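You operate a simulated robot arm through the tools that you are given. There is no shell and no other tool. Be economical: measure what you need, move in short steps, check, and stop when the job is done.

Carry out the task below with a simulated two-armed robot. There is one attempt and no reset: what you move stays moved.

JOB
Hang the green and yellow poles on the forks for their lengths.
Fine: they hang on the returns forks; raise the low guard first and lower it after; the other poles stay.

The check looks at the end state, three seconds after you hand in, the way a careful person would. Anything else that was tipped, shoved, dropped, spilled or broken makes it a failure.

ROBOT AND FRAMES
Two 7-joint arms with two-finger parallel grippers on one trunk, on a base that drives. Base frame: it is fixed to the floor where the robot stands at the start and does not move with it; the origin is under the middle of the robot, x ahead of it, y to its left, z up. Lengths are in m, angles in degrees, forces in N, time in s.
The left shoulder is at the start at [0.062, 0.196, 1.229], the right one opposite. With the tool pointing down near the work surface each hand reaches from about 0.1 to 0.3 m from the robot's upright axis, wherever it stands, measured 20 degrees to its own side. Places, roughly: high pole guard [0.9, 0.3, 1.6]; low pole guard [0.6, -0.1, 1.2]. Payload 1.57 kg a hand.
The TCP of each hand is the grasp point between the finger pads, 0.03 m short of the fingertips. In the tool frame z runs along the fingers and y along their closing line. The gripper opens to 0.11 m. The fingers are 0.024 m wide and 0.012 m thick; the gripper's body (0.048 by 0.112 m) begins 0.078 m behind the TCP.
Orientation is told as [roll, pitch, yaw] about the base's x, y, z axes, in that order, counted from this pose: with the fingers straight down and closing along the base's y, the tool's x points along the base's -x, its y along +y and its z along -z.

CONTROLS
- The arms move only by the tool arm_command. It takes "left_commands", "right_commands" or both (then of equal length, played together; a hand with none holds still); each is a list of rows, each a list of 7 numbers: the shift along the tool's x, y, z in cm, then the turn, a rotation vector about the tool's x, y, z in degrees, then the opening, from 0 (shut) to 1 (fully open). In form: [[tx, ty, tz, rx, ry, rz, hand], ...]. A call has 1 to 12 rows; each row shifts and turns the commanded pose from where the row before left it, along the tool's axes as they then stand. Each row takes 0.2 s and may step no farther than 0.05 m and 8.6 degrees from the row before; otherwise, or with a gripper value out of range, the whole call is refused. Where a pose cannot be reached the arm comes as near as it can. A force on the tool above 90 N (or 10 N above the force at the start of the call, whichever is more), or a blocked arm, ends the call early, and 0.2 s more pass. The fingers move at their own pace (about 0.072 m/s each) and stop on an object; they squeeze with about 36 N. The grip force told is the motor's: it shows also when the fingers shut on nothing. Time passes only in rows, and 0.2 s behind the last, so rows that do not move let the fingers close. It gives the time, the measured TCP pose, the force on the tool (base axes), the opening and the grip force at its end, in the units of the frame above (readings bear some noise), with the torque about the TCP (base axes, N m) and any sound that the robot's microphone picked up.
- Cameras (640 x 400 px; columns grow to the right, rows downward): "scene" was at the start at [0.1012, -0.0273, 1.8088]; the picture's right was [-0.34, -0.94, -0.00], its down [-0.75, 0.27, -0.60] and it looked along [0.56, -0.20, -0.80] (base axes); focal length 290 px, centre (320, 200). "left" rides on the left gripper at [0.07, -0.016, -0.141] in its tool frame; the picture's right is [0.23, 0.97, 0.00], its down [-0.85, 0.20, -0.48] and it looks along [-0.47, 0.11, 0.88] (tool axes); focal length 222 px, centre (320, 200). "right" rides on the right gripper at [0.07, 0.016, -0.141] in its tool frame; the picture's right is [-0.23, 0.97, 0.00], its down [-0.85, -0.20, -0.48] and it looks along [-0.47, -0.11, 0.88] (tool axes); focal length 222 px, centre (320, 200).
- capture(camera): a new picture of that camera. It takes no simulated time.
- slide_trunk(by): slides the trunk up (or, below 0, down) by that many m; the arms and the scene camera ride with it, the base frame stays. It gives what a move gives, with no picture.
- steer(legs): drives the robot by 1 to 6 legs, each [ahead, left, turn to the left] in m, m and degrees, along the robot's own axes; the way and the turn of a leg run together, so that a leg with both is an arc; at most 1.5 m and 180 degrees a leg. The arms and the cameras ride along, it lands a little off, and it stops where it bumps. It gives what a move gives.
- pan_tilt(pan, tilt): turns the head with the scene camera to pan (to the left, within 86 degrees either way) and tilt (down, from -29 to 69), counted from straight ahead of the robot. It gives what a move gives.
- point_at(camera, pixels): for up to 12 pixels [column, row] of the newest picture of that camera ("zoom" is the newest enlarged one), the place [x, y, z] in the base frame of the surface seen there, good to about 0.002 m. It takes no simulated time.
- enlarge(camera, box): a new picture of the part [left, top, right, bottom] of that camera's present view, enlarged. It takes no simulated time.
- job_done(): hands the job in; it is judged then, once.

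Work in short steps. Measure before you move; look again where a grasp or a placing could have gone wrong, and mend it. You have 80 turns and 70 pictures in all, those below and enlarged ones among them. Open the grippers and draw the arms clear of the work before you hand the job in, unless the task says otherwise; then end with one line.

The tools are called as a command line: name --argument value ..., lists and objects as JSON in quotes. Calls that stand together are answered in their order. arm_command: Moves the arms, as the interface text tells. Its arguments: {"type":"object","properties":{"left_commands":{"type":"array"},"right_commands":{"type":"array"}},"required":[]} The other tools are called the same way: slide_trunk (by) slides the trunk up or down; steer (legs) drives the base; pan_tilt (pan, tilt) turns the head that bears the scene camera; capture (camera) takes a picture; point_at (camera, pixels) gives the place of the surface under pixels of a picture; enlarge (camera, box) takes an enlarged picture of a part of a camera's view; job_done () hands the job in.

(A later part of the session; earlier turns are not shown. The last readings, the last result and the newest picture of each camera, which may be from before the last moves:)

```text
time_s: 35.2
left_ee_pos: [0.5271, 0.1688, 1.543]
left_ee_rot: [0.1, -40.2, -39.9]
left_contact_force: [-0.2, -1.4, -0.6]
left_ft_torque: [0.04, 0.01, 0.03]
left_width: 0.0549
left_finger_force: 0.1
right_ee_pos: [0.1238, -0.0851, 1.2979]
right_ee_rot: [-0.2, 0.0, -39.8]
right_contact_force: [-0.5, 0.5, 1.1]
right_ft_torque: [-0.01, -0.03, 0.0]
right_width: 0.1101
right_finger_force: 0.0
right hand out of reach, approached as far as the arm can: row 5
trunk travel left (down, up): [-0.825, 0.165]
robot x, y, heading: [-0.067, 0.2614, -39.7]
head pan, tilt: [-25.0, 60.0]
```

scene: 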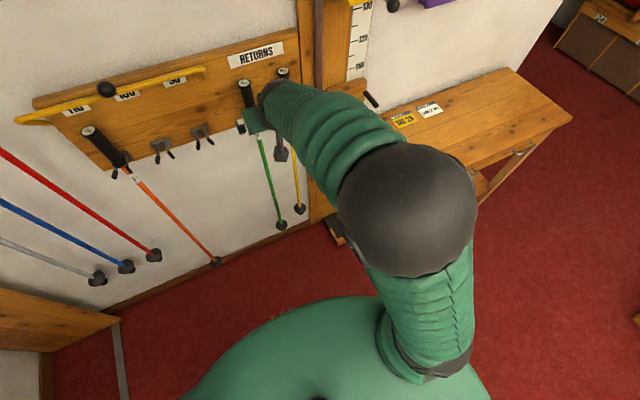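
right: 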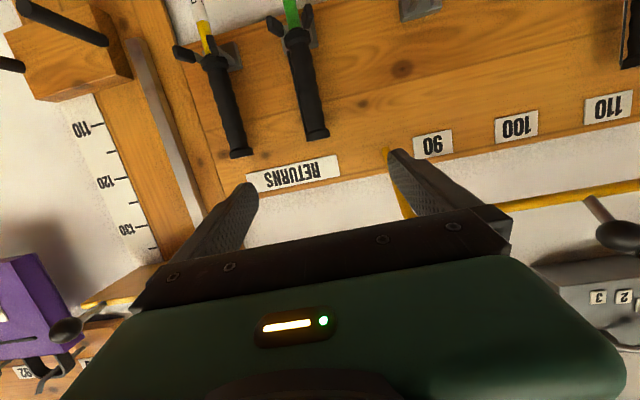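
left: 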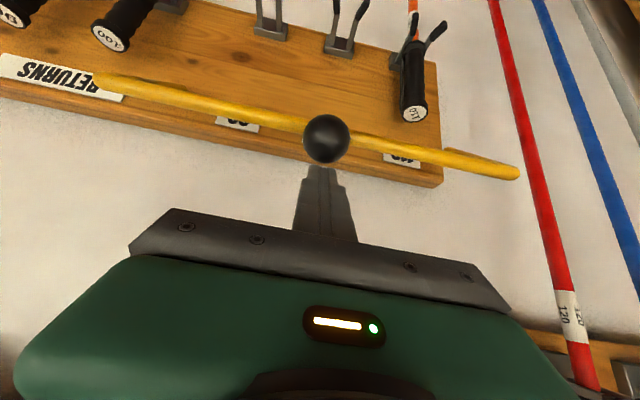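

The right arm is back in a clean tool-down pose 0.36 m ahead. I'll now repeat the left arm's pitch sequence.

arm_command --right_commands '[[0, 0, -3.6, 0, 0, 0, 1], [0, 0, 0, 0, -8.571, 0, 1], [0, 0, 0, 0, -8.571, 0, 1], [0, 0, 0, 0, -8.571, 0, 1], [0, 0, 0, 0, -8.571, 0, 1], [0, 0, 0, 0, -8.571, 0, 1], [0, 0, 0, 0, -8.571, 0, 1], [0, 0, 0, 0, -8.571, 0, 1]]'

arm_command --right_commands '[[0, 0, 2, 0, 0, 0, 1], [0, 0, 2, 0, 0, 0, 1], [2, 0, 1, 0, 0, 0, 1], [2, 0, 1, 0, 0, 0, 1]]'

```text
time_s: 37.0
left_ee_pos: [0.5309, 0.1713, 1.5418]
left_ee_rot: [-0.2, -40.2, -39.7]
left_contact_force: [-0.8, -0.2, -0.8]
left_ft_torque: [-0.01, 0.0, -0.01]
left_width: 0.0548
left_finger_force: 0.1
right_ee_pos: [0.1752, -0.093, 1.3935]
right_ee_rot: [-0.4, -60.0, -39.4]
right_contact_force: [0.5, -0.7, 0.4]
right_ft_torque: [0.01, 0.0, -0.03]
right_width: 0.1097
right_finger_force: 0.0
right hand out of reach, approached as far as the arm can: row 6, 7, 8
trunk travel left (down, up): [-0.825, 0.165]
robot x, y, heading: [-0.0671, 0.2672, -39.7]
head pan, tilt: [-25.0, 60.0]
```

```text
time_s: 38.0
left_ee_pos: [0.5309, 0.1734, 1.5421]
left_ee_rot: [-0.2, -40.2, -39.7]
left_contact_force: [0.1, 0.0, 0.8]
left_ft_torque: [-0.03, 0.03, -0.01]
left_width: 0.0547
left_finger_force: 0.2
right_ee_pos: [0.2141, -0.1179, 1.3415]
right_ee_rot: [-0.4, -59.9, -39.3]
right_contact_force: [0.0, 1.1, 0.2]
right_ft_torque: [0.01, 0.0, -0.01]
right_width: 0.1102
right_finger_force: 0.1
right hand out of reach, approached as far as the arm can: row 3, 4
trunk travel left (down, up): [-0.825, 0.165]
robot x, y, heading: [-0.0653, 0.266, -39.4]
head pan, tilt: [-25.0, 60.0]
```

It responds along the tool axis. I'll move horizontally forward first and then test lowering.

arm_command --right_commands '[[-1.75, 0, 3.03, 0, 0, 0, 1], [-1.75, 0, 3.03, 0, 0, 0, 1], [-1.75, 0, 3.03, 0, 0, 0, 1], [-1.75, 0, 3.03, 0, 0, 0, 1], [-1.0, 0, 1.73, 0, 0, 0, 1]]'

arm_command --right_commands '[[2.6, 0, 1.5, 0, 0, 0, 1], [2.6, 0, 1.5, 0, 0, 0, 1], [2.6, 0, 1.5, 0, 0, 0, 1], [2.6, 0, 1.5, 0, 0, 0, 1]]'

```text
time_s: 39.2
left_ee_pos: [0.5332, 0.1732, 1.5411]
left_ee_rot: [-0.1, -40.2, -39.6]
left_contact_force: [0.0, 0.1, -0.2]
left_ft_torque: [0.01, -0.01, 0.02]
left_width: 0.0553
left_finger_force: 0.1
right_ee_pos: [0.342, -0.2205, 1.3417]
right_ee_rot: [-0.5, -59.9, -39.4]
right_contact_force: [0.3, -0.4, 0.1]
right_ft_torque: [0.01, 0.01, 0.01]
right_width: 0.1101
right_finger_force: 0.0
trunk travel left (down, up): [-0.825, 0.165]
robot x, y, heading: [-0.0667, 0.2644, -39.8]
head pan, tilt: [-25.0, 60.0]
```

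```text
time_s: 40.2
left_ee_pos: [0.5298, 0.1729, 1.5414]
left_ee_rot: [-0.1, -40.0, -39.8]
left_contact_force: [-0.2, 0.5, -0.5]
left_ft_torque: [0.01, -0.02, 0.0]
left_width: 0.0548
left_finger_force: 0.0
right_ee_pos: [0.3382, -0.223, 1.2222]
right_ee_rot: [-0.3, -60.1, -39.3]
right_contact_force: [0.2, -0.6, 0.0]
right_ft_torque: [0.0, 0.01, 0.03]
right_width: 0.1097
right_finger_force: 0.1
trunk travel left (down, up): [-0.825, 0.165]
robot x, y, heading: [-0.0603, 0.2684, -39.6]
head pan, tilt: [-25.0, 60.0]
```

That works. I'll trim to about 22° down and go to the pre-grasp in front of the green grip.

arm_command --right_commands '[[0, 0, 0, 0, -8, 0, 1], [-0.38, -0.4, 3.88, 0, 0, 0, 1], [-0.38, -0.4, 3.88, 0, 0, 0, 1]]'

capture --camera "right"

```text
time_s: 41.0
left_ee_pos: [0.5331, 0.1713, 1.5411]
left_ee_rot: [-0.1, -40.1, -39.7]
left_contact_force: [0.4, 0.0, 0.5]
left_ft_torque: [0.0, -0.04, 0.02]
left_width: 0.0549
left_finger_force: 0.1
right_ee_pos: [0.3927, -0.2772, 1.1988]
right_ee_rot: [-0.6, -68.0, -39.2]
right_contact_force: [0.6, -0.1, -0.1]
right_ft_torque: [-0.02, -0.02, 0.02]
right_width: 0.11
right_finger_force: 0.0
trunk travel left (down, up): [-0.825, 0.165]
robot x, y, heading: [-0.0683, 0.2635, -39.5]
head pan, tilt: [-25.0, 60.0]
```

```text
41 pictures are left
```

right: 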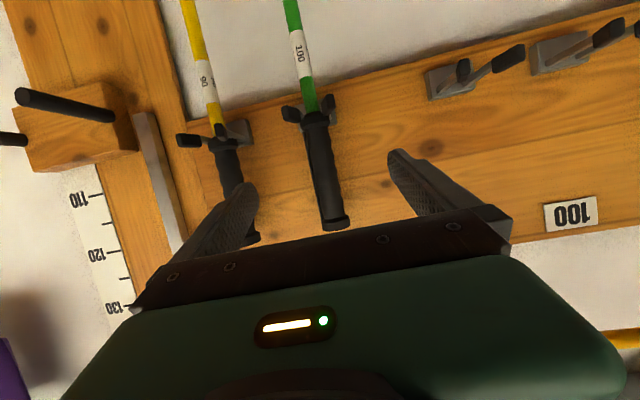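

Well aligned with the green grip (s 0.406). I'll go straight in 10.4 cm.

arm_command --right_commands '[[-1.3, 0, 3.21, 0, 0, 0, 1], [-1.3, 0, 3.21, 0, 0, 0, 1], [-1.3, 0, 3.21, 0, 0, 0, 1]]'

capture --camera "right"

```text
time_s: 41.8
left_ee_pos: [0.5315, 0.1719, 1.5409]
left_ee_rot: [-0.2, -40.1, -39.7]
left_contact_force: [0.4, -0.5, 0.8]
left_ft_torque: [0.03, 0.0, -0.01]
left_width: 0.0551
left_finger_force: 0.0
right_ee_pos: [0.4717, -0.3407, 1.1995]
right_ee_rot: [-0.7, -68.1, -39.2]
right_contact_force: [-0.7, -0.5, -0.6]
right_ft_torque: [-0.02, 0.03, 0.0]
right_width: 0.11
right_finger_force: 0.1
trunk travel left (down, up): [-0.825, 0.165]
robot x, y, heading: [-0.0695, 0.2662, -39.8]
head pan, tilt: [-25.0, 60.0]
```

```text
40 pictures are left
```

right: 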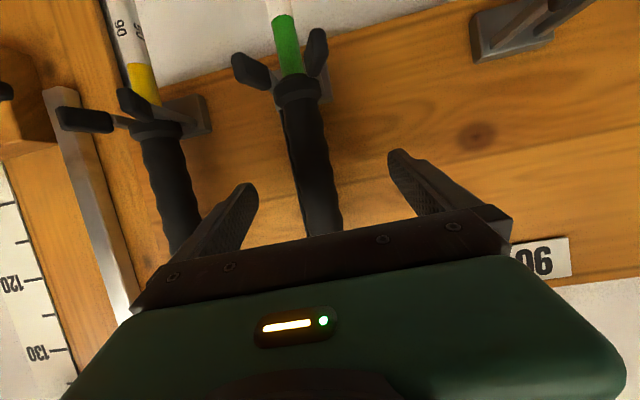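

The grip is centred between the fingers at w 0.047. Closing.

arm_command --right_commands '[[0, 0, 0, 0, 0, 0, 0], [0, 0, 0, 0, 0, 0, 0], [0, 0, 0, 0, 0, 0, 0], [0, 0, 0, 0, 0, 0, 0], [0, 0, 0, 0, 0, 0, 0]]'

```text
time_s: 43.0
left_ee_pos: [0.5306, 0.1723, 1.5409]
left_ee_rot: [-0.2, -40.1, -39.7]
left_contact_force: [-0.4, 0.6, 1.0]
left_ft_torque: [0.01, -0.04, 0.0]
left_width: 0.055
left_finger_force: 0.1
right_ee_pos: [0.4712, -0.3397, 1.1987]
right_ee_rot: [-0.5, -68.1, -39.4]
right_contact_force: [-1.2, -0.1, 0.6]
right_ft_torque: [0.12, -0.09, 0.0]
right_width: 0.0298
right_finger_force: 36.0
trunk travel left (down, up): [-0.825, 0.165]
robot x, y, heading: [-0.0641, 0.2672, -39.7]
head pan, tilt: [-25.0, 60.0]
```

Gripped at width 0.030. I'll lift 4.2 cm and check the force before drawing out.

arm_command --right_commands '[[-2.0, 0, -0.8, 0, 0, 0, 0], [-2.0, 0, -0.8, 0, 0, 0, 0], [0, 0, 0, 0, 0, 0, 0]]'

capture --camera "right"

```text
time_s: 43.8
left_ee_pos: [0.5321, 0.1726, 1.5411]
left_ee_rot: [-0.3, -40.1, -39.6]
left_contact_force: [0.2, 0.2, 0.3]
left_ft_torque: [0.01, -0.02, -0.01]
left_width: 0.0551
left_finger_force: 0.1
right_ee_pos: [0.4698, -0.3411, 1.2432]
right_ee_rot: [-0.6, -68.0, -39.2]
right_contact_force: [-0.5, 0.4, -1.7]
right_ft_torque: [-0.06, 0.11, -0.05]
right_width: 0.0294
right_finger_force: 35.7
trunk travel left (down, up): [-0.825, 0.165]
robot x, y, heading: [-0.0648, 0.266, -39.8]
head pan, tilt: [-25.0, 60.0]
```

```text
39 pictures are left
```

right: 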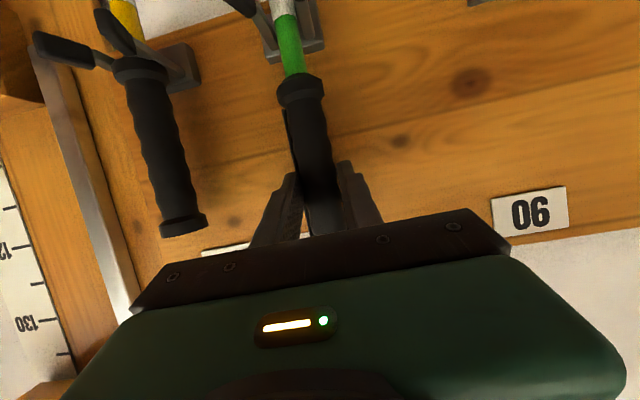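

The collar is clear above the prongs. I'll draw out 10.5 cm.

arm_command --right_commands '[[0.9, 0, -2.4, 0, 0, 0, 0], [0.9, 0, -2.4, 0, 0, 0, 0], [0.9, 0, -2.4, 0, 0, 0, 0], [0.9, 0, -2.4, 0, 0, 0, 0]]'

pan_tilt --pan 0 --tilt 48

capture --camera "scene"

```text
time_s: 44.8
left_ee_pos: [0.5302, 0.173, 1.5431]
left_ee_rot: [-0.1, -40.2, -39.8]
left_contact_force: [0.2, 0.5, 0.5]
left_ft_torque: [-0.01, -0.01, -0.02]
left_width: 0.0548
left_finger_force: 0.2
right_ee_pos: [0.3923, -0.2749, 1.2444]
right_ee_rot: [-0.6, -68.1, -39.3]
right_contact_force: [-0.1, 0.0, -0.5]
right_ft_torque: [0.14, -0.1, 0.05]
right_width: 0.0295
right_finger_force: 35.9
trunk travel left (down, up): [-0.825, 0.165]
robot x, y, heading: [-0.0675, 0.2664, -39.7]
head pan, tilt: [-25.0, 60.0]
```

```text
time_s: 45.7
left_ee_pos: [0.5312, 0.1728, 1.5416]
left_ee_rot: [-0.2, -40.1, -39.8]
left_contact_force: [0.0, 0.0, -0.6]
left_ft_torque: [0.0, 0.0, 0.01]
left_width: 0.0549
left_finger_force: 0.0
right_ee_pos: [0.392, -0.2761, 1.2437]
right_ee_rot: [-0.5, -68.1, -39.1]
right_contact_force: [-0.5, 0.5, -2.1]
right_ft_torque: [0.15, -0.11, 0.03]
right_width: 0.0299
right_finger_force: 35.3
trunk travel left (down, up): [-0.825, 0.165]
robot x, y, heading: [-0.0641, 0.2649, -39.9]
head pan, tilt: [0.0, 48.0]
```

```text
38 pictures are left
```

scene: 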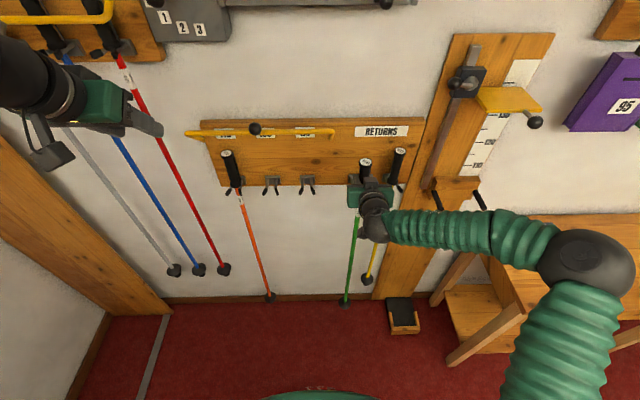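

The pole is free and hangs plumb. I'll carry it 28.8 cm left along the board, keeping height and distance.

arm_command --right_commands '[[0, 2.88, 0, 0, 0, 0, 0], [0, 2.88, 0, 0, 0, 0, 0], [0, 2.88, 0, 0, 0, 0, 0], [0, 2.88, 0, 0, 0, 0, 0], [0, 2.88, 0, 0, 0, 0, 0], [0, 2.88, 0, 0, 0, 0, 0], [0, 2.88, 0, 0, 0, 0, 0], [0, 2.88, 0, 0, 0, 0, 0], [0, 2.88, 0, 0, 0, 0, 0], [0, 2.88, 0, 0, 0, 0, 0]]'

capture --camera "scene"

capture --camera "right"

```text
time_s: 47.9
left_ee_pos: [0.5337, 0.1759, 1.5412]
left_ee_rot: [-0.2, -40.1, -39.7]
left_contact_force: [-0.1, 0.1, -0.6]
left_ft_torque: [-0.02, 0.01, -0.01]
left_width: 0.055
left_finger_force: 0.1
right_ee_pos: [0.58, -0.0523, 1.2423]
right_ee_rot: [-0.9, -68.1, -38.9]
right_contact_force: [0.0, -0.4, -2.7]
right_ft_torque: [-0.04, 0.08, -0.06]
right_width: 0.029
right_finger_force: 36.4
trunk travel left (down, up): [-0.825, 0.165]
robot x, y, heading: [-0.0678, 0.2653, -39.9]
head pan, tilt: [0.0, 48.0]
```

```text
37 pictures are left
```

scene: 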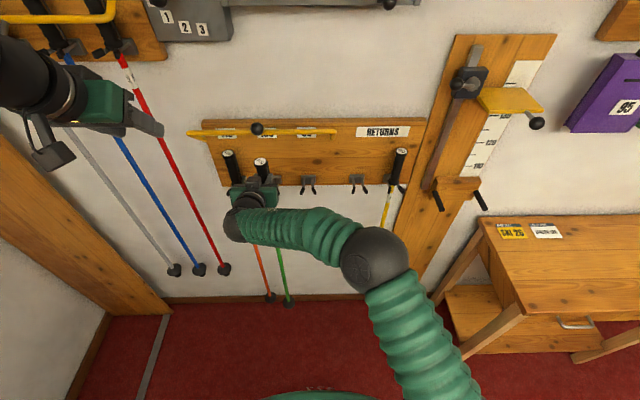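

```text
36 pictures are left
```

right: 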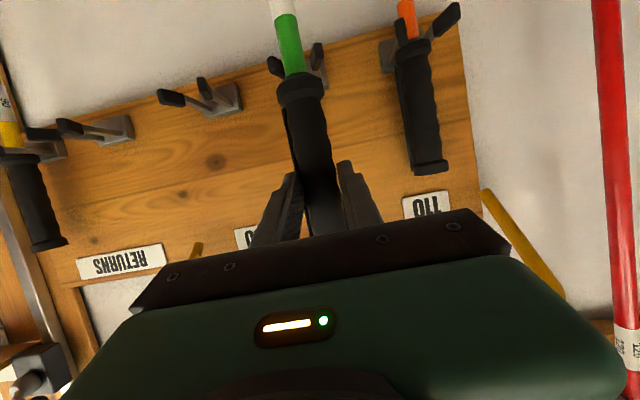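

At s 0.114, slightly past the target 0.1205. I'll measure the fork positions precisely from the scene view.

enlarge --camera "scene" --box '[210, 120, 430, 257]'

```text
2.91 times, centred on (320, 188) of scene
```

zoom: 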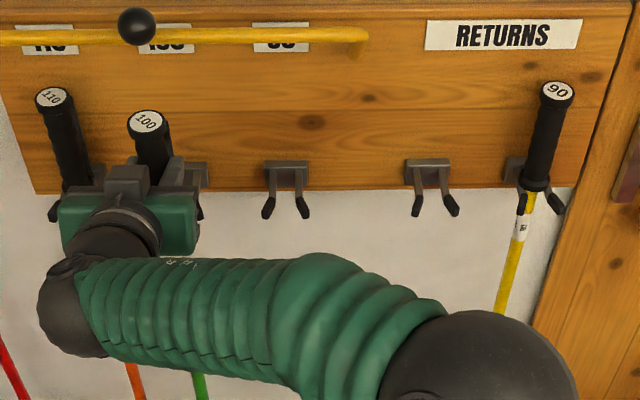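

point_at --camera "zoom" --pixels '[[267, 211], [305, 211], [416, 210], [454, 210], [266, 163], [308, 163], [407, 162], [451, 162], [207, 166], [146, 120], [54, 97], [557, 91]]'

```text
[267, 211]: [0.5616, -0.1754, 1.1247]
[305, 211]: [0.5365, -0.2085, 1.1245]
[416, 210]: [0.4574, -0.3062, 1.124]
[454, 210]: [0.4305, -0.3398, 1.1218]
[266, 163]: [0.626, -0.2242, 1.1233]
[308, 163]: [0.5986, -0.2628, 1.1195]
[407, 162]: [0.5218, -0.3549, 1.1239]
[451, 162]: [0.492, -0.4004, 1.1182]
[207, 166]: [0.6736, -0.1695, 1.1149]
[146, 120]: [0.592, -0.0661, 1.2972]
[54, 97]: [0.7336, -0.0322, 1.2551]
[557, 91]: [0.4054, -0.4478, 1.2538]
```

The 100 fork is at s 0.1224 and the pole cap reads s 0.1172, so I need 5 mm to the right and then 9.5 cm inward.

arm_command --right_commands '[[0, -0.45, 0, 0, 0, 0, 0], [-0.89, 0, 2.2, 0, 0, 0, 0], [-0.89, 0, 2.2, 0, 0, 0, 0], [-0.89, 0, 2.2, 0, 0, 0, 0], [-0.89, 0, 2.2, 0, 0, 0, 0], [0, 0, 0, 0, 0, 0, 0]]'

capture --camera "right"

enlarge --camera "scene" --box '[190, 100, 350, 200]'

```text
time_s: 49.3
left_ee_pos: [0.5326, 0.1744, 1.5415]
left_ee_rot: [-0.4, -40.1, -39.7]
left_contact_force: [-0.3, 0.1, -0.7]
left_ft_torque: [-0.02, 0.0, 0.03]
left_width: 0.055
left_finger_force: 0.1
right_ee_pos: [0.6487, -0.118, 1.2446]
right_ee_rot: [-0.7, -68.1, -39.1]
right_contact_force: [4.3, 2.6, -1.7]
right_ft_torque: [0.43, -0.66, 0.11]
right_width: 0.0294
right_finger_force: 36.0
trunk travel left (down, up): [-0.825, 0.165]
robot x, y, heading: [-0.0664, 0.2646, -39.7]
head pan, tilt: [0.0, 48.0]
```

```text
34 pictures are left
```

right: 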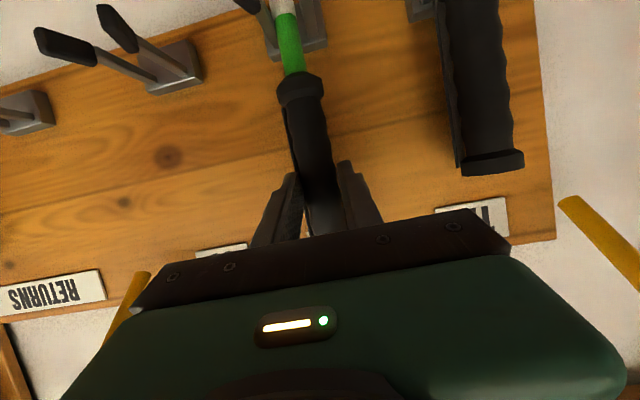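

```text
4.00 times, centred on (270, 150) of scene
```

zoom: 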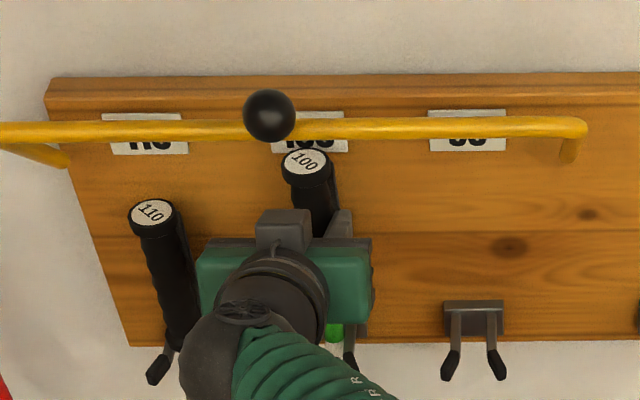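

There is a slight side force of about 4.7 N pushing left, and hand s reads 0.1224 against the intended 0.1185. I'll shift left 4 mm and re-check the force.

arm_command --right_commands '[[0, 0.4, 0, 0, 0, 0, 0], [0, 0, 0, 0, 0, 0, 0]]'

point_at --camera "zoom" --pixels '[[307, 162], [155, 213], [335, 330], [450, 365], [496, 365]]'

```text
time_s: 49.9
left_ee_pos: [0.5347, 0.1757, 1.5421]
left_ee_rot: [-0.3, -40.1, -39.7]
left_contact_force: [0.2, -0.6, 0.8]
left_ft_torque: [0.02, 0.01, -0.01]
left_width: 0.0549
left_finger_force: 0.1
right_ee_pos: [0.6508, -0.1213, 1.2496]
right_ee_rot: [-0.2, -68.3, -40.0]
right_contact_force: [9.1, 8.4, 1.5]
right_ft_torque: [0.99, -1.12, 0.22]
right_width: 0.0297
right_finger_force: 36.2
trunk travel left (down, up): [-0.825, 0.165]
robot x, y, heading: [-0.0662, 0.2658, -39.6]
head pan, tilt: [0.0, 48.0]
```

```text
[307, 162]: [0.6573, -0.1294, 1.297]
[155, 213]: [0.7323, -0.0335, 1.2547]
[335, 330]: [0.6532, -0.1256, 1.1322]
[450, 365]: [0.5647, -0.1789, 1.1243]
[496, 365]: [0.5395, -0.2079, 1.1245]
```

The hand drifted right and up against my command, so something may be touching. I'll look at the whole arm.

capture --camera "scene"

capture --camera "right"

capture --camera "left"

```text
32 pictures are left
```

scene: 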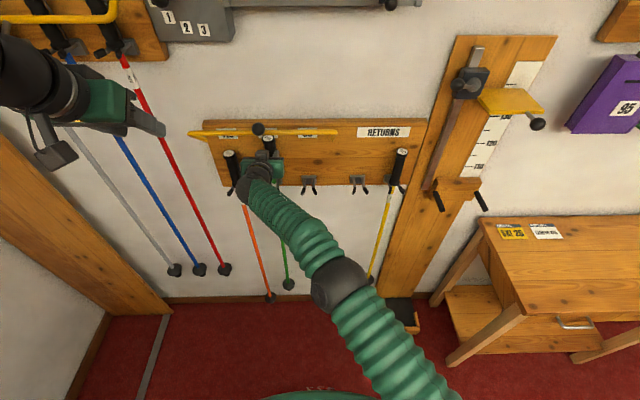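

```text
31 pictures are left
```

right: 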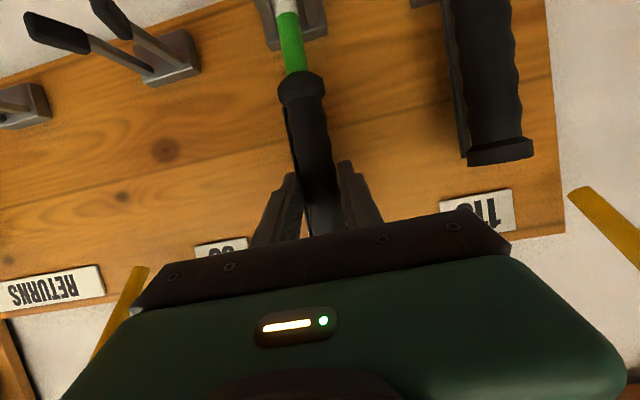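

```text
30 pictures are left
```

left: 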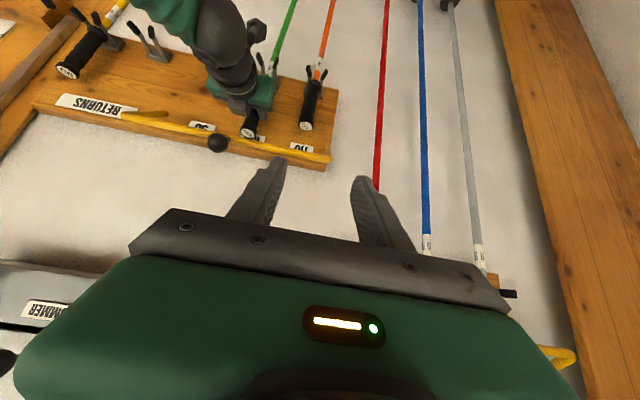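

The torque places the contact 12 cm below the TCP: the shaft is leaning on the fork's right prong. I'll command a further 8 mm left and see how it responds.

arm_command --right_commands '[[0, 0.4, 0, 0, 0, 0, 0], [0, 0.4, 0, 0, 0, 0, 0], [0, 0, 0, 0, 0, 0, 0], [0, 0, 0, 0, 0, 0, 0]]'

```text
time_s: 51.1
left_ee_pos: [0.5259, 0.183, 1.544]
left_ee_rot: [-0.5, -40.4, -39.5]
left_contact_force: [-0.1, 0.7, 0.9]
left_ft_torque: [-0.06, 0.01, -0.07]
left_width: 0.055
left_finger_force: 0.0
right_ee_pos: [0.6393, -0.1598, 1.2678]
right_ee_rot: [3.1, -69.4, -46.8]
right_contact_force: [-23.1, 30.8, -13.3]
right_ft_torque: [1.94, -0.2, 1.01]
right_width: 0.0361
right_finger_force: 36.0
trunk travel left (down, up): [-0.825, 0.165]
robot x, y, heading: [-0.0645, 0.2675, -39.7]
head pan, tilt: [0.0, 48.0]
stopped in row 4 (right hand): the arm was blocked; the commanded pose is now the measured one
```

The arm diverged to the right (s 0.16, yaw -46.8) and stopped. I'll look before anything else.

capture --camera "right"

enlarge --camera "scene" --box '[190, 100, 430, 300]'

```text
29 pictures are left
```

right: 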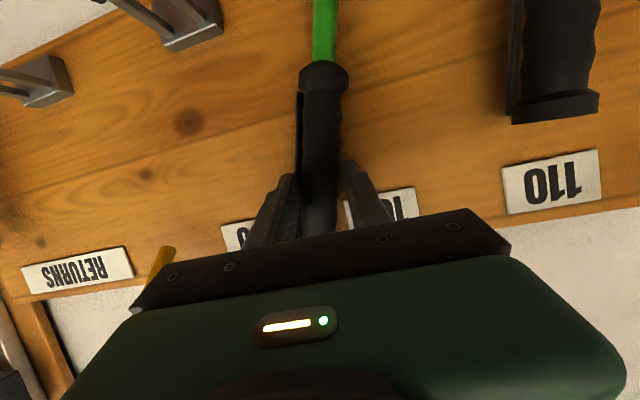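

```text
2.00 times, centred on (310, 200) of scene
```

zoom: 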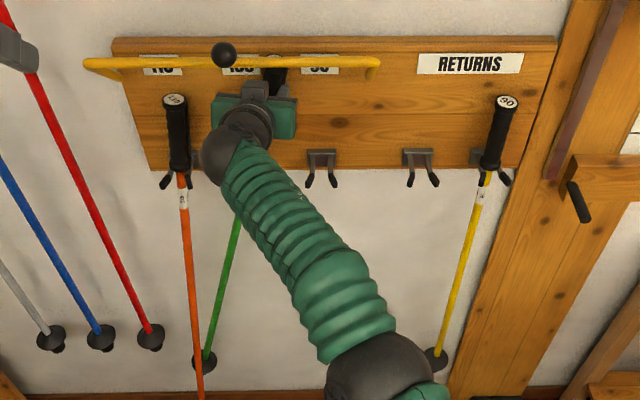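

The hand yawed and the pole leans left a little, still gripped. The cross-body pose is evidently bad, so I'll draw straight back out and check.

arm_command --right_commands '[[0.9, 0, -2.4, 0, 0, 0, 0], [0.9, 0, -2.4, 0, 0, 0, 0], [0.9, 0, -2.4, 0, 0, 0, 0], [0.9, 0, -2.4, 0, 0, 0, 0]]'

capture --camera "scene"

```text
time_s: 52.3
left_ee_pos: [0.5078, 0.1698, 1.5504]
left_ee_rot: [0.8, -40.7, -40.4]
left_contact_force: [1.1, -2.4, -0.7]
left_ft_torque: [0.1, -0.01, 0.11]
left_width: 0.0549
left_finger_force: 0.0
right_ee_pos: [0.6157, -0.1841, 1.2763]
right_ee_rot: [5.5, -69.1, -53.9]
right_contact_force: [-6.9, 64.2, 17.2]
right_ft_torque: [2.03, -1.15, 3.05]
right_width: 0.0428
right_finger_force: 36.1
right hand out of reach, approached as far as the arm can: row 1, 2, 3, 4
trunk travel left (down, up): [-0.825, 0.165]
robot x, y, heading: [-0.0653, 0.266, -39.4]
head pan, tilt: [0.0, 48.0]
stopped in row 4 (right hand): the arm was blocked; the commanded pose is now the measured one
```

```text
27 pictures are left
```

scene: 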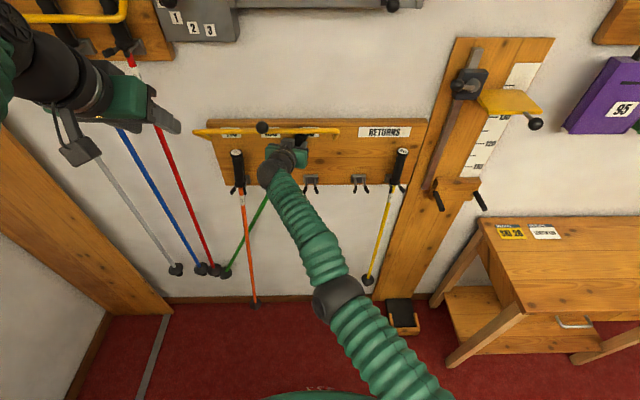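

The IK is failing toward the board, so I must not command the arm further there. Before backing out with the base I'll check whether the green shaft passes behind or in front of the orange one near (243,245).

enlarge --camera "scene" --box '[190, 140, 330, 310]'

point_at --camera "scene" --pixels '[[227, 272], [247, 235], [236, 255], [245, 222], [254, 303], [248, 250], [237, 153], [214, 265], [310, 136], [256, 216]]'

```text
2.35 times, centred on (260, 225) of scene
```

zoom: 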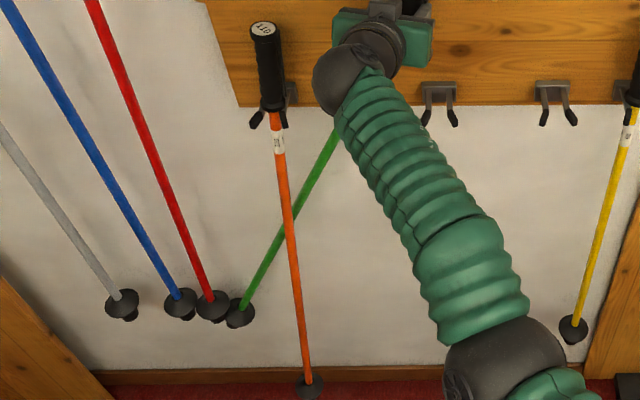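

```text
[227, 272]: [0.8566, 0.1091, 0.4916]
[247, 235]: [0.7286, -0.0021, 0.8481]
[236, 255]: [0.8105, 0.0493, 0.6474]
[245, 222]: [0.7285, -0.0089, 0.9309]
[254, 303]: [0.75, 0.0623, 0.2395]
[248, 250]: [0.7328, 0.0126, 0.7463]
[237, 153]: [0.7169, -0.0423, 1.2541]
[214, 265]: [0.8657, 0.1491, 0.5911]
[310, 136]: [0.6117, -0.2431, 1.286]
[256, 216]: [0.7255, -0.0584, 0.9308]
```

The green shaft passes behind the orange one, pivoting on the fork's right prong. To reverse that I'll use the base: shift left (arm riding along) with a slight back-off, in a small step.

steer --legs '[[-0.012, 0.04, 0]]'

enlarge --camera "scene" --box '[150, 100, 390, 310]'

```text
time_s: 53.2
left_ee_pos: [0.5329, 0.1969, 1.5474]
left_ee_rot: [0.8, -40.2, -40.4]
left_contact_force: [0.7, -0.3, 0.1]
left_ft_torque: [0.02, -0.05, 0.04]
left_width: 0.055
left_finger_force: 0.0
right_ee_pos: [0.635, -0.1609, 1.2636]
right_ee_rot: [4.0, -68.3, -53.3]
right_contact_force: [14.2, 15.2, 4.2]
right_ft_torque: [2.21, -2.04, -0.03]
right_width: 0.0372
right_finger_force: 35.2
trunk travel left (down, up): [-0.825, 0.165]
robot x, y, heading: [-0.0494, 0.3007, -39.6]
head pan, tilt: [0.0, 48.0]
```

```text
1.90 times, centred on (270, 205) of scene
```

zoom: 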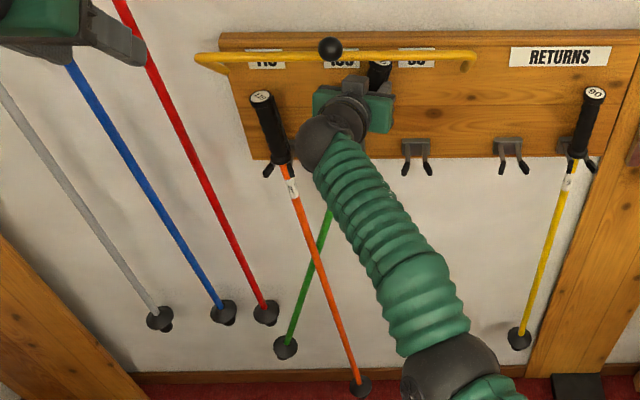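

The pole is righting itself and the force has fallen. Another small step left.

steer --legs '[[-0.005, 0.035, 0]]'

enlarge --camera "scene" --box '[150, 100, 390, 310]'

```text
time_s: 54.0
left_ee_pos: [0.5425, 0.216, 1.5512]
left_ee_rot: [1.5, -40.4, -41.0]
left_contact_force: [-0.4, -0.9, 0.9]
left_ft_torque: [0.03, -0.05, 0.04]
left_width: 0.0549
left_finger_force: 0.1
right_ee_pos: [0.6522, -0.1327, 1.2484]
right_ee_rot: [2.7, -66.5, -51.5]
right_contact_force: [15.3, 17.4, -5.2]
right_ft_torque: [1.16, -0.42, 1.62]
right_width: 0.0309
right_finger_force: 36.9
trunk travel left (down, up): [-0.825, 0.165]
robot x, y, heading: [-0.0297, 0.3324, -39.4]
head pan, tilt: [0.0, 48.0]
```

```text
1.90 times, centred on (270, 205) of scene
```

zoom: 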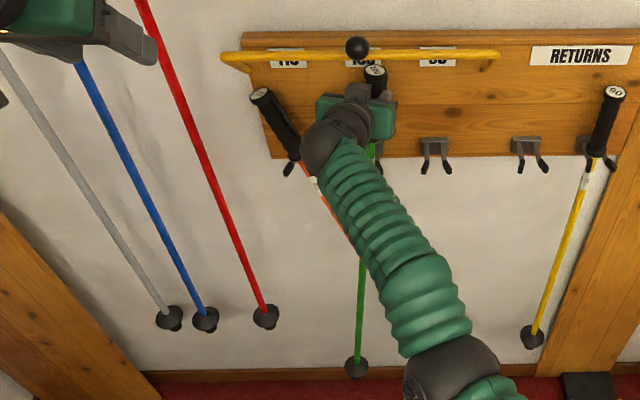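

The green pole is plumb again, but the orange one is now leaning with its lower end swept right. I'll look from the other cameras.

capture --camera "left"

capture --camera "right"

```text
23 pictures are left
```

left: 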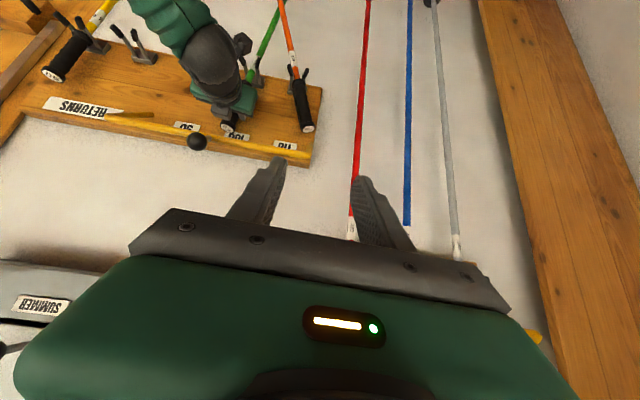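

```text
22 pictures are left
```

right: 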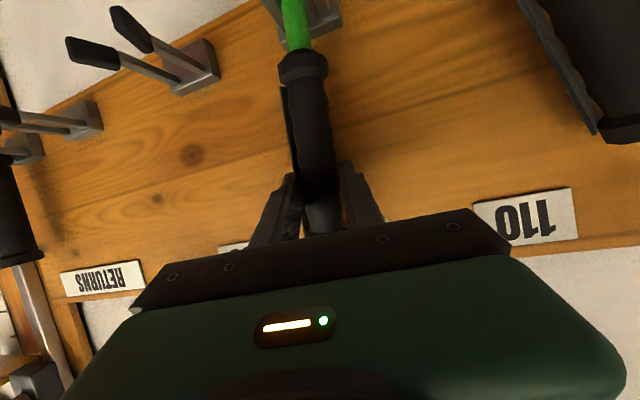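

The green pole is plumb in the fork but still pressed on the right prong. I'll nudge the base left and back by about 1 cm and let things settle with idle rows.

steer --legs '[[-0.012, 0.012, 0]]'

enlarge --camera "scene" --box '[150, 90, 390, 340]'

```text
time_s: 54.8
left_ee_pos: [0.537, 0.2268, 1.5503]
left_ee_rot: [2.0, -40.3, -41.3]
left_contact_force: [-0.3, -0.5, -0.2]
left_ft_torque: [0.03, 0.03, 0.04]
left_width: 0.055
left_finger_force: 0.0
right_ee_pos: [0.6494, -0.1174, 1.2347]
right_ee_rot: [1.8, -65.2, -50.1]
right_contact_force: [5.8, 12.4, -0.3]
right_ft_torque: [0.81, 0.22, 0.08]
right_width: 0.0292
right_finger_force: 35.7
trunk travel left (down, up): [-0.825, 0.165]
robot x, y, heading: [-0.0364, 0.3508, -39.4]
head pan, tilt: [0.0, 48.0]
```

```text
1.60 times, centred on (270, 215) of scene
```

zoom: 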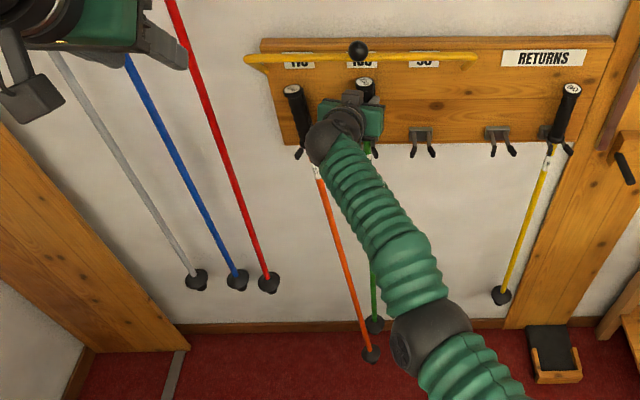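

The orange pole is swinging back and the hand is at s 0.1215, w 0.048. I'll measure the green cap, shaft and orange cap now.

point_at --camera "zoom" --pixels '[[365, 83], [293, 91], [369, 160], [374, 290], [374, 320], [370, 352], [340, 240]]'

arm_command --left_commands '[[0, 0, 0, 0, 0, 0, 0.5], [0, 0, 0, 0, 0, 0, 0.5], [0, 0, 0, 0, 0, 0, 0.5], [0, 0, 0, 0, 0, 0, 0.5], [0, 0, 0, 0, 0, 0, 0.5], [0, 0, 0, 0, 0, 0, 0.5]]'

enlarge --camera "scene" --box '[220, 90, 380, 340]'

```text
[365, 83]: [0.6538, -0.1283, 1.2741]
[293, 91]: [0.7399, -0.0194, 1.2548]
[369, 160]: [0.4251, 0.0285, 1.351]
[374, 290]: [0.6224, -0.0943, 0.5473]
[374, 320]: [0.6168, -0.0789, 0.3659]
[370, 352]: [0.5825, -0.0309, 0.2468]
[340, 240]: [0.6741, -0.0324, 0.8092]
```

```text
time_s: 56.2
left_ee_pos: [0.5318, 0.226, 1.5522]
left_ee_rot: [2.0, -40.5, -41.4]
left_contact_force: [0.2, 0.5, -0.4]
left_ft_torque: [0.01, 0.02, 0.0]
left_width: 0.0551
left_finger_force: 0.1
right_ee_pos: [0.6471, -0.1165, 1.227]
right_ee_rot: [0.5, -64.6, -48.7]
right_contact_force: [1.4, 2.7, -2.5]
right_ft_torque: [0.18, -0.12, 0.02]
right_width: 0.0289
right_finger_force: 35.9
trunk travel left (down, up): [-0.825, 0.165]
robot x, y, heading: [-0.0345, 0.3526, -39.4]
head pan, tilt: [0.0, 48.0]
```

```text
1.60 times, centred on (300, 215) of scene
```

zoom: 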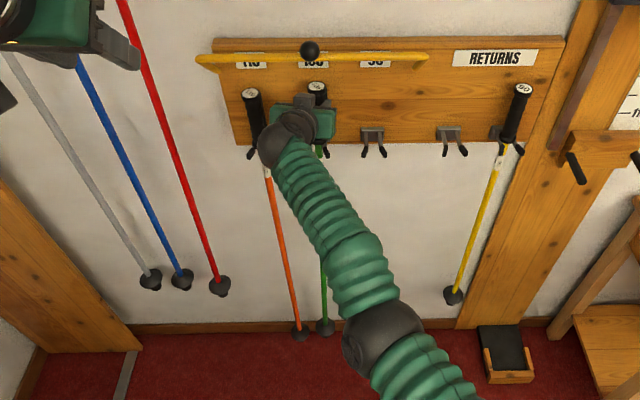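

Forces are now small and the orange pole is settling plumb. The green cap needs about 1.3 cm to reach seated height, so I'll lower with the trunk.

slide_trunk --by -0.012

enlarge --camera "scene" --box '[230, 100, 350, 200]'

point_at --camera "zoom" --pixels '[[320, 140], [100, 150]]'

```text
time_s: 56.8
left_ee_pos: [0.5317, 0.2283, 1.5408]
left_ee_rot: [1.9, -40.4, -41.4]
left_contact_force: [-0.5, -0.6, 0.5]
left_ft_torque: [0.0, 0.04, -0.04]
left_width: 0.0549
left_finger_force: 0.1
right_ee_pos: [0.6475, -0.116, 1.2175]
right_ee_rot: [0.5, -64.6, -48.8]
right_contact_force: [2.4, 0.7, 1.9]
right_ft_torque: [-0.07, -0.32, 0.05]
right_width: 0.0291
right_finger_force: 36.3
trunk travel left (down, up): [-0.813, 0.177]
robot x, y, heading: [-0.0324, 0.3487, -39.4]
head pan, tilt: [0.0, 48.0]
```

```text
4.00 times, centred on (290, 150) of scene
```

zoom: 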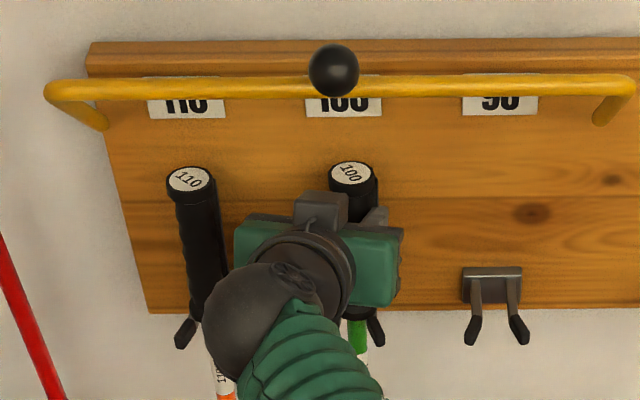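

```text
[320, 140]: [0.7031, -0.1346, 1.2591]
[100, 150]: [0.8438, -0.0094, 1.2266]
```

The collar shows at (358,312) with the right prong beside it. I'll measure the cap and collar.

point_at --camera "zoom" --pixels '[[352, 172], [190, 180], [358, 335], [375, 330], [360, 315]]'

```text
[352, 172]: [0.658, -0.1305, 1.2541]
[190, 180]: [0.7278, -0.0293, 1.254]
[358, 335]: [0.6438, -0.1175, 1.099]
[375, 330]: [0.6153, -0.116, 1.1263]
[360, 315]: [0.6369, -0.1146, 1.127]
```

The cap is at z 1.254, the seated height, and the fork bears the load. I'll open the hand partly and check.

arm_command --right_commands '[[0, 0, 0, 0, 0, 0, 0.55], [0, 0, 0, 0, 0, 0, 0.55], [0, 0, 0, 0, 0, 0, 0.55]]'

capture --camera "right"

```text
time_s: 57.6
left_ee_pos: [0.5309, 0.2298, 1.5392]
left_ee_rot: [2.0, -40.6, -41.3]
left_contact_force: [0.3, -0.4, 0.4]
left_ft_torque: [0.01, 0.0, -0.02]
left_width: 0.055
left_finger_force: 0.0
right_ee_pos: [0.6472, -0.1162, 1.2168]
right_ee_rot: [0.7, -64.8, -49.1]
right_contact_force: [0.1, -0.2, 0.1]
right_ft_torque: [0.0, 0.03, 0.01]
right_width: 0.0604
right_finger_force: 0.1
trunk travel left (down, up): [-0.813, 0.177]
robot x, y, heading: [-0.0302, 0.3515, -39.5]
head pan, tilt: [0.0, 48.0]
```

```text
18 pictures are left
```

right: 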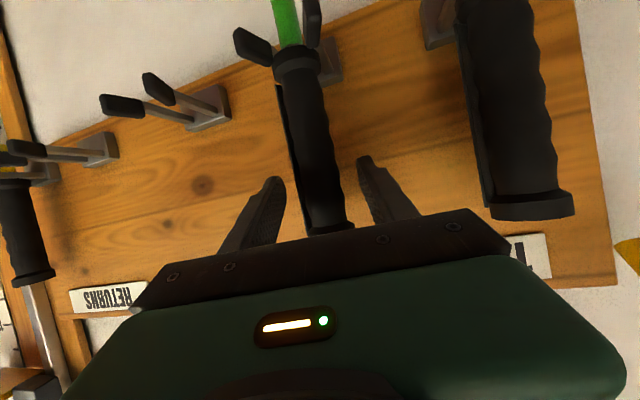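

The green pole hangs properly on the 100 fork. I'll back straight out with the base so the arm stays still.

steer --legs '[[-0.13, 0, 0]]'

arm_command --right_commands '[[1.3, -2, -2.7, 0, 0, 0, 1], [1.3, -2, -2.7, 0, 0, 0, 1], [1.3, -2, -2.7, 0, 0, 0, 1], [0, -2, 0, 0, 0, 0, 1], [0, -2, 0, 0, 0, 0, 1]]'

enlarge --camera "scene" --box '[200, 70, 440, 290]'

```text
time_s: 58.9
left_ee_pos: [0.433, 0.3071, 1.5386]
left_ee_rot: [2.0, -40.3, -41.5]
left_contact_force: [0.2, 0.2, -0.1]
left_ft_torque: [0.01, 0.02, 0.01]
left_width: 0.0551
left_finger_force: 0.0
right_ee_pos: [0.5481, -0.0377, 1.214]
right_ee_rot: [0.2, -64.4, -48.8]
right_contact_force: [-0.3, -1.2, -0.7]
right_ft_torque: [-0.02, 0.01, 0.03]
right_width: 0.0605
right_finger_force: 0.1
trunk travel left (down, up): [-0.813, 0.177]
robot x, y, heading: [-0.134, 0.4322, -39.5]
head pan, tilt: [0.0, 48.0]
```

```text
time_s: 60.1
left_ee_pos: [0.4284, 0.3091, 1.5417]
left_ee_rot: [2.1, -40.5, -41.6]
left_contact_force: [0.4, -0.5, 0.3]
left_ft_torque: [0.03, 0.02, 0.0]
left_width: 0.055
left_finger_force: 0.2
right_ee_pos: [0.5396, -0.066, 1.2177]
right_ee_rot: [0.5, -64.5, -48.9]
right_contact_force: [-0.5, -0.3, 0.2]
right_ft_torque: [0.0, 0.0, 0.02]
right_width: 0.1102
right_finger_force: 0.0
right hand out of reach, approached as far as the arm can: row 1, 2, 3, 4, 5
trunk travel left (down, up): [-0.813, 0.177]
robot x, y, heading: [-0.1376, 0.4347, -39.5]
head pan, tilt: [0.0, 48.0]
```

```text
1.82 times, centred on (320, 180) of scene
```

zoom: 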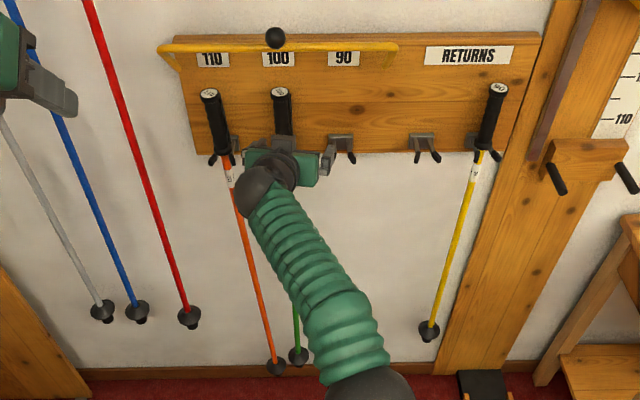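

The arm is stuck at a joint limit again. I'll back off another 10 cm for safety, then pitch the hand down and retract to the clean pose as before.

steer --legs '[[-0.1, 0, 0]]'

arm_command --right_commands '[[0, 0, -1, 0, 8.4, 0, 1], [0, 0, -1, 0, 8.4, 0, 1], [0, 0, -1, 0, 8.4, 0, 1], [1, -1, -1, 0, 8.4, 0, 1], [2, -1, -1, 0, 8.4, 0, 1], [2, -1, -1, 0, 8.4, 0, 1], [3, -1, 0, 0, 8.4, 0, 1], [3, -2, 0, 0, 6, 0, 1], [3, -2, 0, 0, 0, 0, 1], [3, -2, 0, 0, 0, 0, 1], [3, -2, 0, 0, 0, 0, 1], [3, -2, 0, 0, 0, 0, 1]]'

```text
time_s: 61.2
left_ee_pos: [0.3579, 0.3691, 1.5378]
left_ee_rot: [1.9, -40.3, -41.6]
left_contact_force: [0.5, -0.3, -0.7]
left_ft_torque: [0.03, 0.0, 0.0]
left_width: 0.0552
left_finger_force: 0.1
right_ee_pos: [0.4679, -0.0057, 1.2121]
right_ee_rot: [0.2, -64.2, -48.5]
right_contact_force: [0.6, 0.5, -0.3]
right_ft_torque: [0.04, 0.03, 0.02]
right_width: 0.1097
right_finger_force: 0.0
trunk travel left (down, up): [-0.813, 0.177]
robot x, y, heading: [-0.2147, 0.4974, -39.6]
head pan, tilt: [0.0, 48.0]
```

```text
time_s: 63.8
left_ee_pos: [0.3448, 0.3779, 1.5437]
left_ee_rot: [2.1, -40.8, -41.6]
left_contact_force: [-0.2, -0.1, -0.5]
left_ft_torque: [0.03, -0.03, -0.03]
left_width: 0.0549
left_finger_force: 0.0
right_ee_pos: [0.1115, 0.1071, 1.2032]
right_ee_rot: [0.2, -0.1, -48.5]
right_contact_force: [-0.4, 0.3, -0.1]
right_ft_torque: [-0.04, 0.0, 0.0]
right_width: 0.11
right_finger_force: 0.0
right hand out of reach, approached as far as the arm can: row 1, 2, 3, 4, 5, 6
trunk travel left (down, up): [-0.813, 0.177]
robot x, y, heading: [-0.2143, 0.4971, -39.9]
head pan, tilt: [0.0, 48.0]
```

The arm is clean again. I'll fix the yaw, raise, and retract to 0.36 m ahead, 0.14 m right.

arm_command --right_commands '[[0, 0, -3, 0, 0, -5, 1], [0, 0, -3, 0, 0, -5, 1], [3.5, -1.2, -1.5, 0, 0, 0, 1], [3.5, -1.2, -1.5, 0, 0, 0, 1], [3.5, -1.2, -1.5, 0, 0, 0, 1], [3.5, -1.2, -1.5, 0, 0, 0, 1]]'

arm_command --right_commands '[[0, 0, 0, 0, -8.571, 0, 1], [0, 0, 0, 0, -8.571, 0, 1], [0, 0, 0, 0, -8.571, 0, 1], [0, 0, 0, 0, -8.571, 0, 1], [0, 0, 0, 0, -8.571, 0, 1], [0, 0, 0, 0, -8.571, 0, 1], [0, 0, 0, 0, -8.571, 0, 1], [0, 0, 3, 0, 0, 0, 1], [0, 0, 3, 0, 0, 0, 1]]'

arm_command --right_commands '[[-1.75, 0, 3.03, 0, 0, 0, 1], [-1.75, 0, 3.03, 0, 0, 0, 1], [-1.75, 0, 3.03, 0, 0, 0, 1], [-1.75, 0, 3.03, 0, 0, 0, 1], [-1.0, 0, 1.73, 0, 0, 0, 1]]'

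```text
time_s: 65.2
left_ee_pos: [0.3439, 0.3776, 1.5443]
left_ee_rot: [2.2, -40.9, -41.6]
left_contact_force: [-0.1, -0.3, 0.1]
left_ft_torque: [0.01, -0.02, 0.03]
left_width: 0.0551
left_finger_force: 0.1
right_ee_pos: [-0.0294, 0.1548, 1.3226]
right_ee_rot: [0.1, -0.1, -38.4]
right_contact_force: [-0.4, 0.1, 0.1]
right_ft_torque: [-0.01, -0.02, 0.02]
right_width: 0.1101
right_finger_force: 0.0
trunk travel left (down, up): [-0.813, 0.177]
robot x, y, heading: [-0.2101, 0.4964, -39.6]
head pan, tilt: [0.0, 48.0]
```

```text
time_s: 67.2
left_ee_pos: [0.3482, 0.3751, 1.542]
left_ee_rot: [2.2, -40.6, -41.7]
left_contact_force: [0.2, -0.5, 0.4]
left_ft_torque: [0.0, -0.01, 0.02]
left_width: 0.055
left_finger_force: 0.0
right_ee_pos: [0.0915, 0.0815, 1.2619]
right_ee_rot: [-1.5, -52.7, -38.6]
right_contact_force: [-0.1, -0.5, 0.8]
right_ft_torque: [-0.01, 0.03, 0.0]
right_width: 0.1098
right_finger_force: 0.2
right hand out of reach, approached as far as the arm can: row 2, 3, 4, 6, 7
trunk travel left (down, up): [-0.813, 0.177]
robot x, y, heading: [-0.2098, 0.4991, -39.4]
head pan, tilt: [0.0, 48.0]
```

```text
time_s: 68.4
left_ee_pos: [0.3483, 0.3757, 1.5417]
left_ee_rot: [2.1, -40.7, -41.6]
left_contact_force: [0.3, -0.3, -0.5]
left_ft_torque: [-0.05, 0.03, 0.03]
left_width: 0.0554
left_finger_force: 0.0
right_ee_pos: [0.2154, -0.0198, 1.2402]
right_ee_rot: [-1.6, -52.6, -38.5]
right_contact_force: [0.5, -0.1, -0.5]
right_ft_torque: [0.01, 0.0, -0.01]
right_width: 0.1101
right_finger_force: 0.0
trunk travel left (down, up): [-0.813, 0.177]
robot x, y, heading: [-0.2151, 0.4965, -39.5]
head pan, tilt: [0.0, 48.0]
```

The arm is in a good configuration (0.66 ahead, 0.125 right). I'll level to ~22° and lower to z 1.20.

arm_command --right_commands '[[0, 0, 0, 0, -7.7, 0, 1], [0, 0, 0, 0, -7.7, 0, 1], [1.85, 0, 0.75, 0, 0, 0, 1], [1.85, 0, 0.75, 0, 0, 0, 1], [0, 0, 0, 0, 0, 0, 1]]'

```text
time_s: 69.6
left_ee_pos: [0.3466, 0.377, 1.5435]
left_ee_rot: [2.1, -40.7, -41.7]
left_contact_force: [-0.4, 0.3, 0.0]
left_ft_torque: [0.0, 0.0, -0.01]
left_width: 0.0551
left_finger_force: 0.0
right_ee_pos: [0.2141, -0.0191, 1.2028]
right_ee_rot: [-2.6, -68.3, -37.4]
right_contact_force: [0.4, 0.0, 0.0]
right_ft_torque: [0.01, 0.01, -0.04]
right_width: 0.1103
right_finger_force: 0.1
trunk travel left (down, up): [-0.813, 0.177]
robot x, y, heading: [-0.2138, 0.5001, -39.4]
head pan, tilt: [0.0, 48.0]
```

Hand at s 0.316, w 0.449, z 1.203. From here the base does the moving: right 0.209, then forward 0.30 to the yellow pre-grasp.

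steer --legs '[[0, -0.209, 0], [0.29, 0, 0]]'

capture --camera "right"

```text
time_s: 72.9
left_ee_pos: [0.4312, 0.0303, 1.544]
left_ee_rot: [2.0, -40.9, -41.9]
left_contact_force: [1.0, -0.4, 0.6]
left_ft_torque: [-0.03, 0.02, -0.03]
left_width: 0.0551
left_finger_force: 0.0
right_ee_pos: [0.2967, -0.3671, 1.2026]
right_ee_rot: [-3.0, -68.3, -37.4]
right_contact_force: [0.3, 0.5, 0.1]
right_ft_torque: [-0.03, -0.01, -0.03]
right_width: 0.1101
right_finger_force: 0.0
trunk travel left (down, up): [-0.813, 0.177]
robot x, y, heading: [-0.1266, 0.1491, -40.0]
head pan, tilt: [0.0, 48.0]
```

```text
16 pictures are left
```

right: 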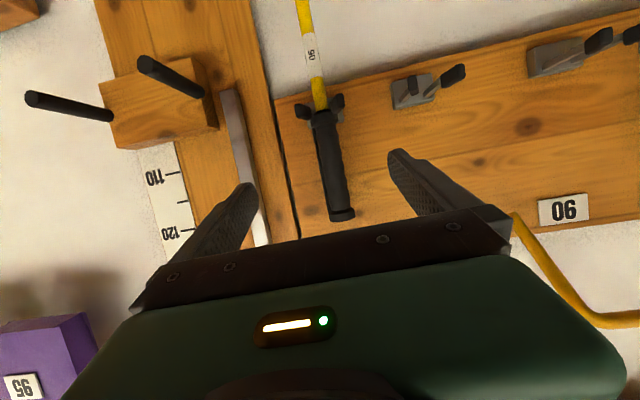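

The hand is well lined up (s 0.5365 versus 0.531 needed). I'll check the clearance of the metal rail at (240,180) and peg (150,65).

point_at --camera "right" --pixels '[[240, 150], [262, 235], [145, 65], [190, 90], [245, 120], [330, 160], [325, 115]]'

```text
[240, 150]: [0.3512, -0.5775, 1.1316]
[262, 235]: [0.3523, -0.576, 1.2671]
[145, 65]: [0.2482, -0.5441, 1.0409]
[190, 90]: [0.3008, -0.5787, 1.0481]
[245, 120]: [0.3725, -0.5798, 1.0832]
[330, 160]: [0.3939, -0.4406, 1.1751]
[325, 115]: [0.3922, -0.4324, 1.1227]
```

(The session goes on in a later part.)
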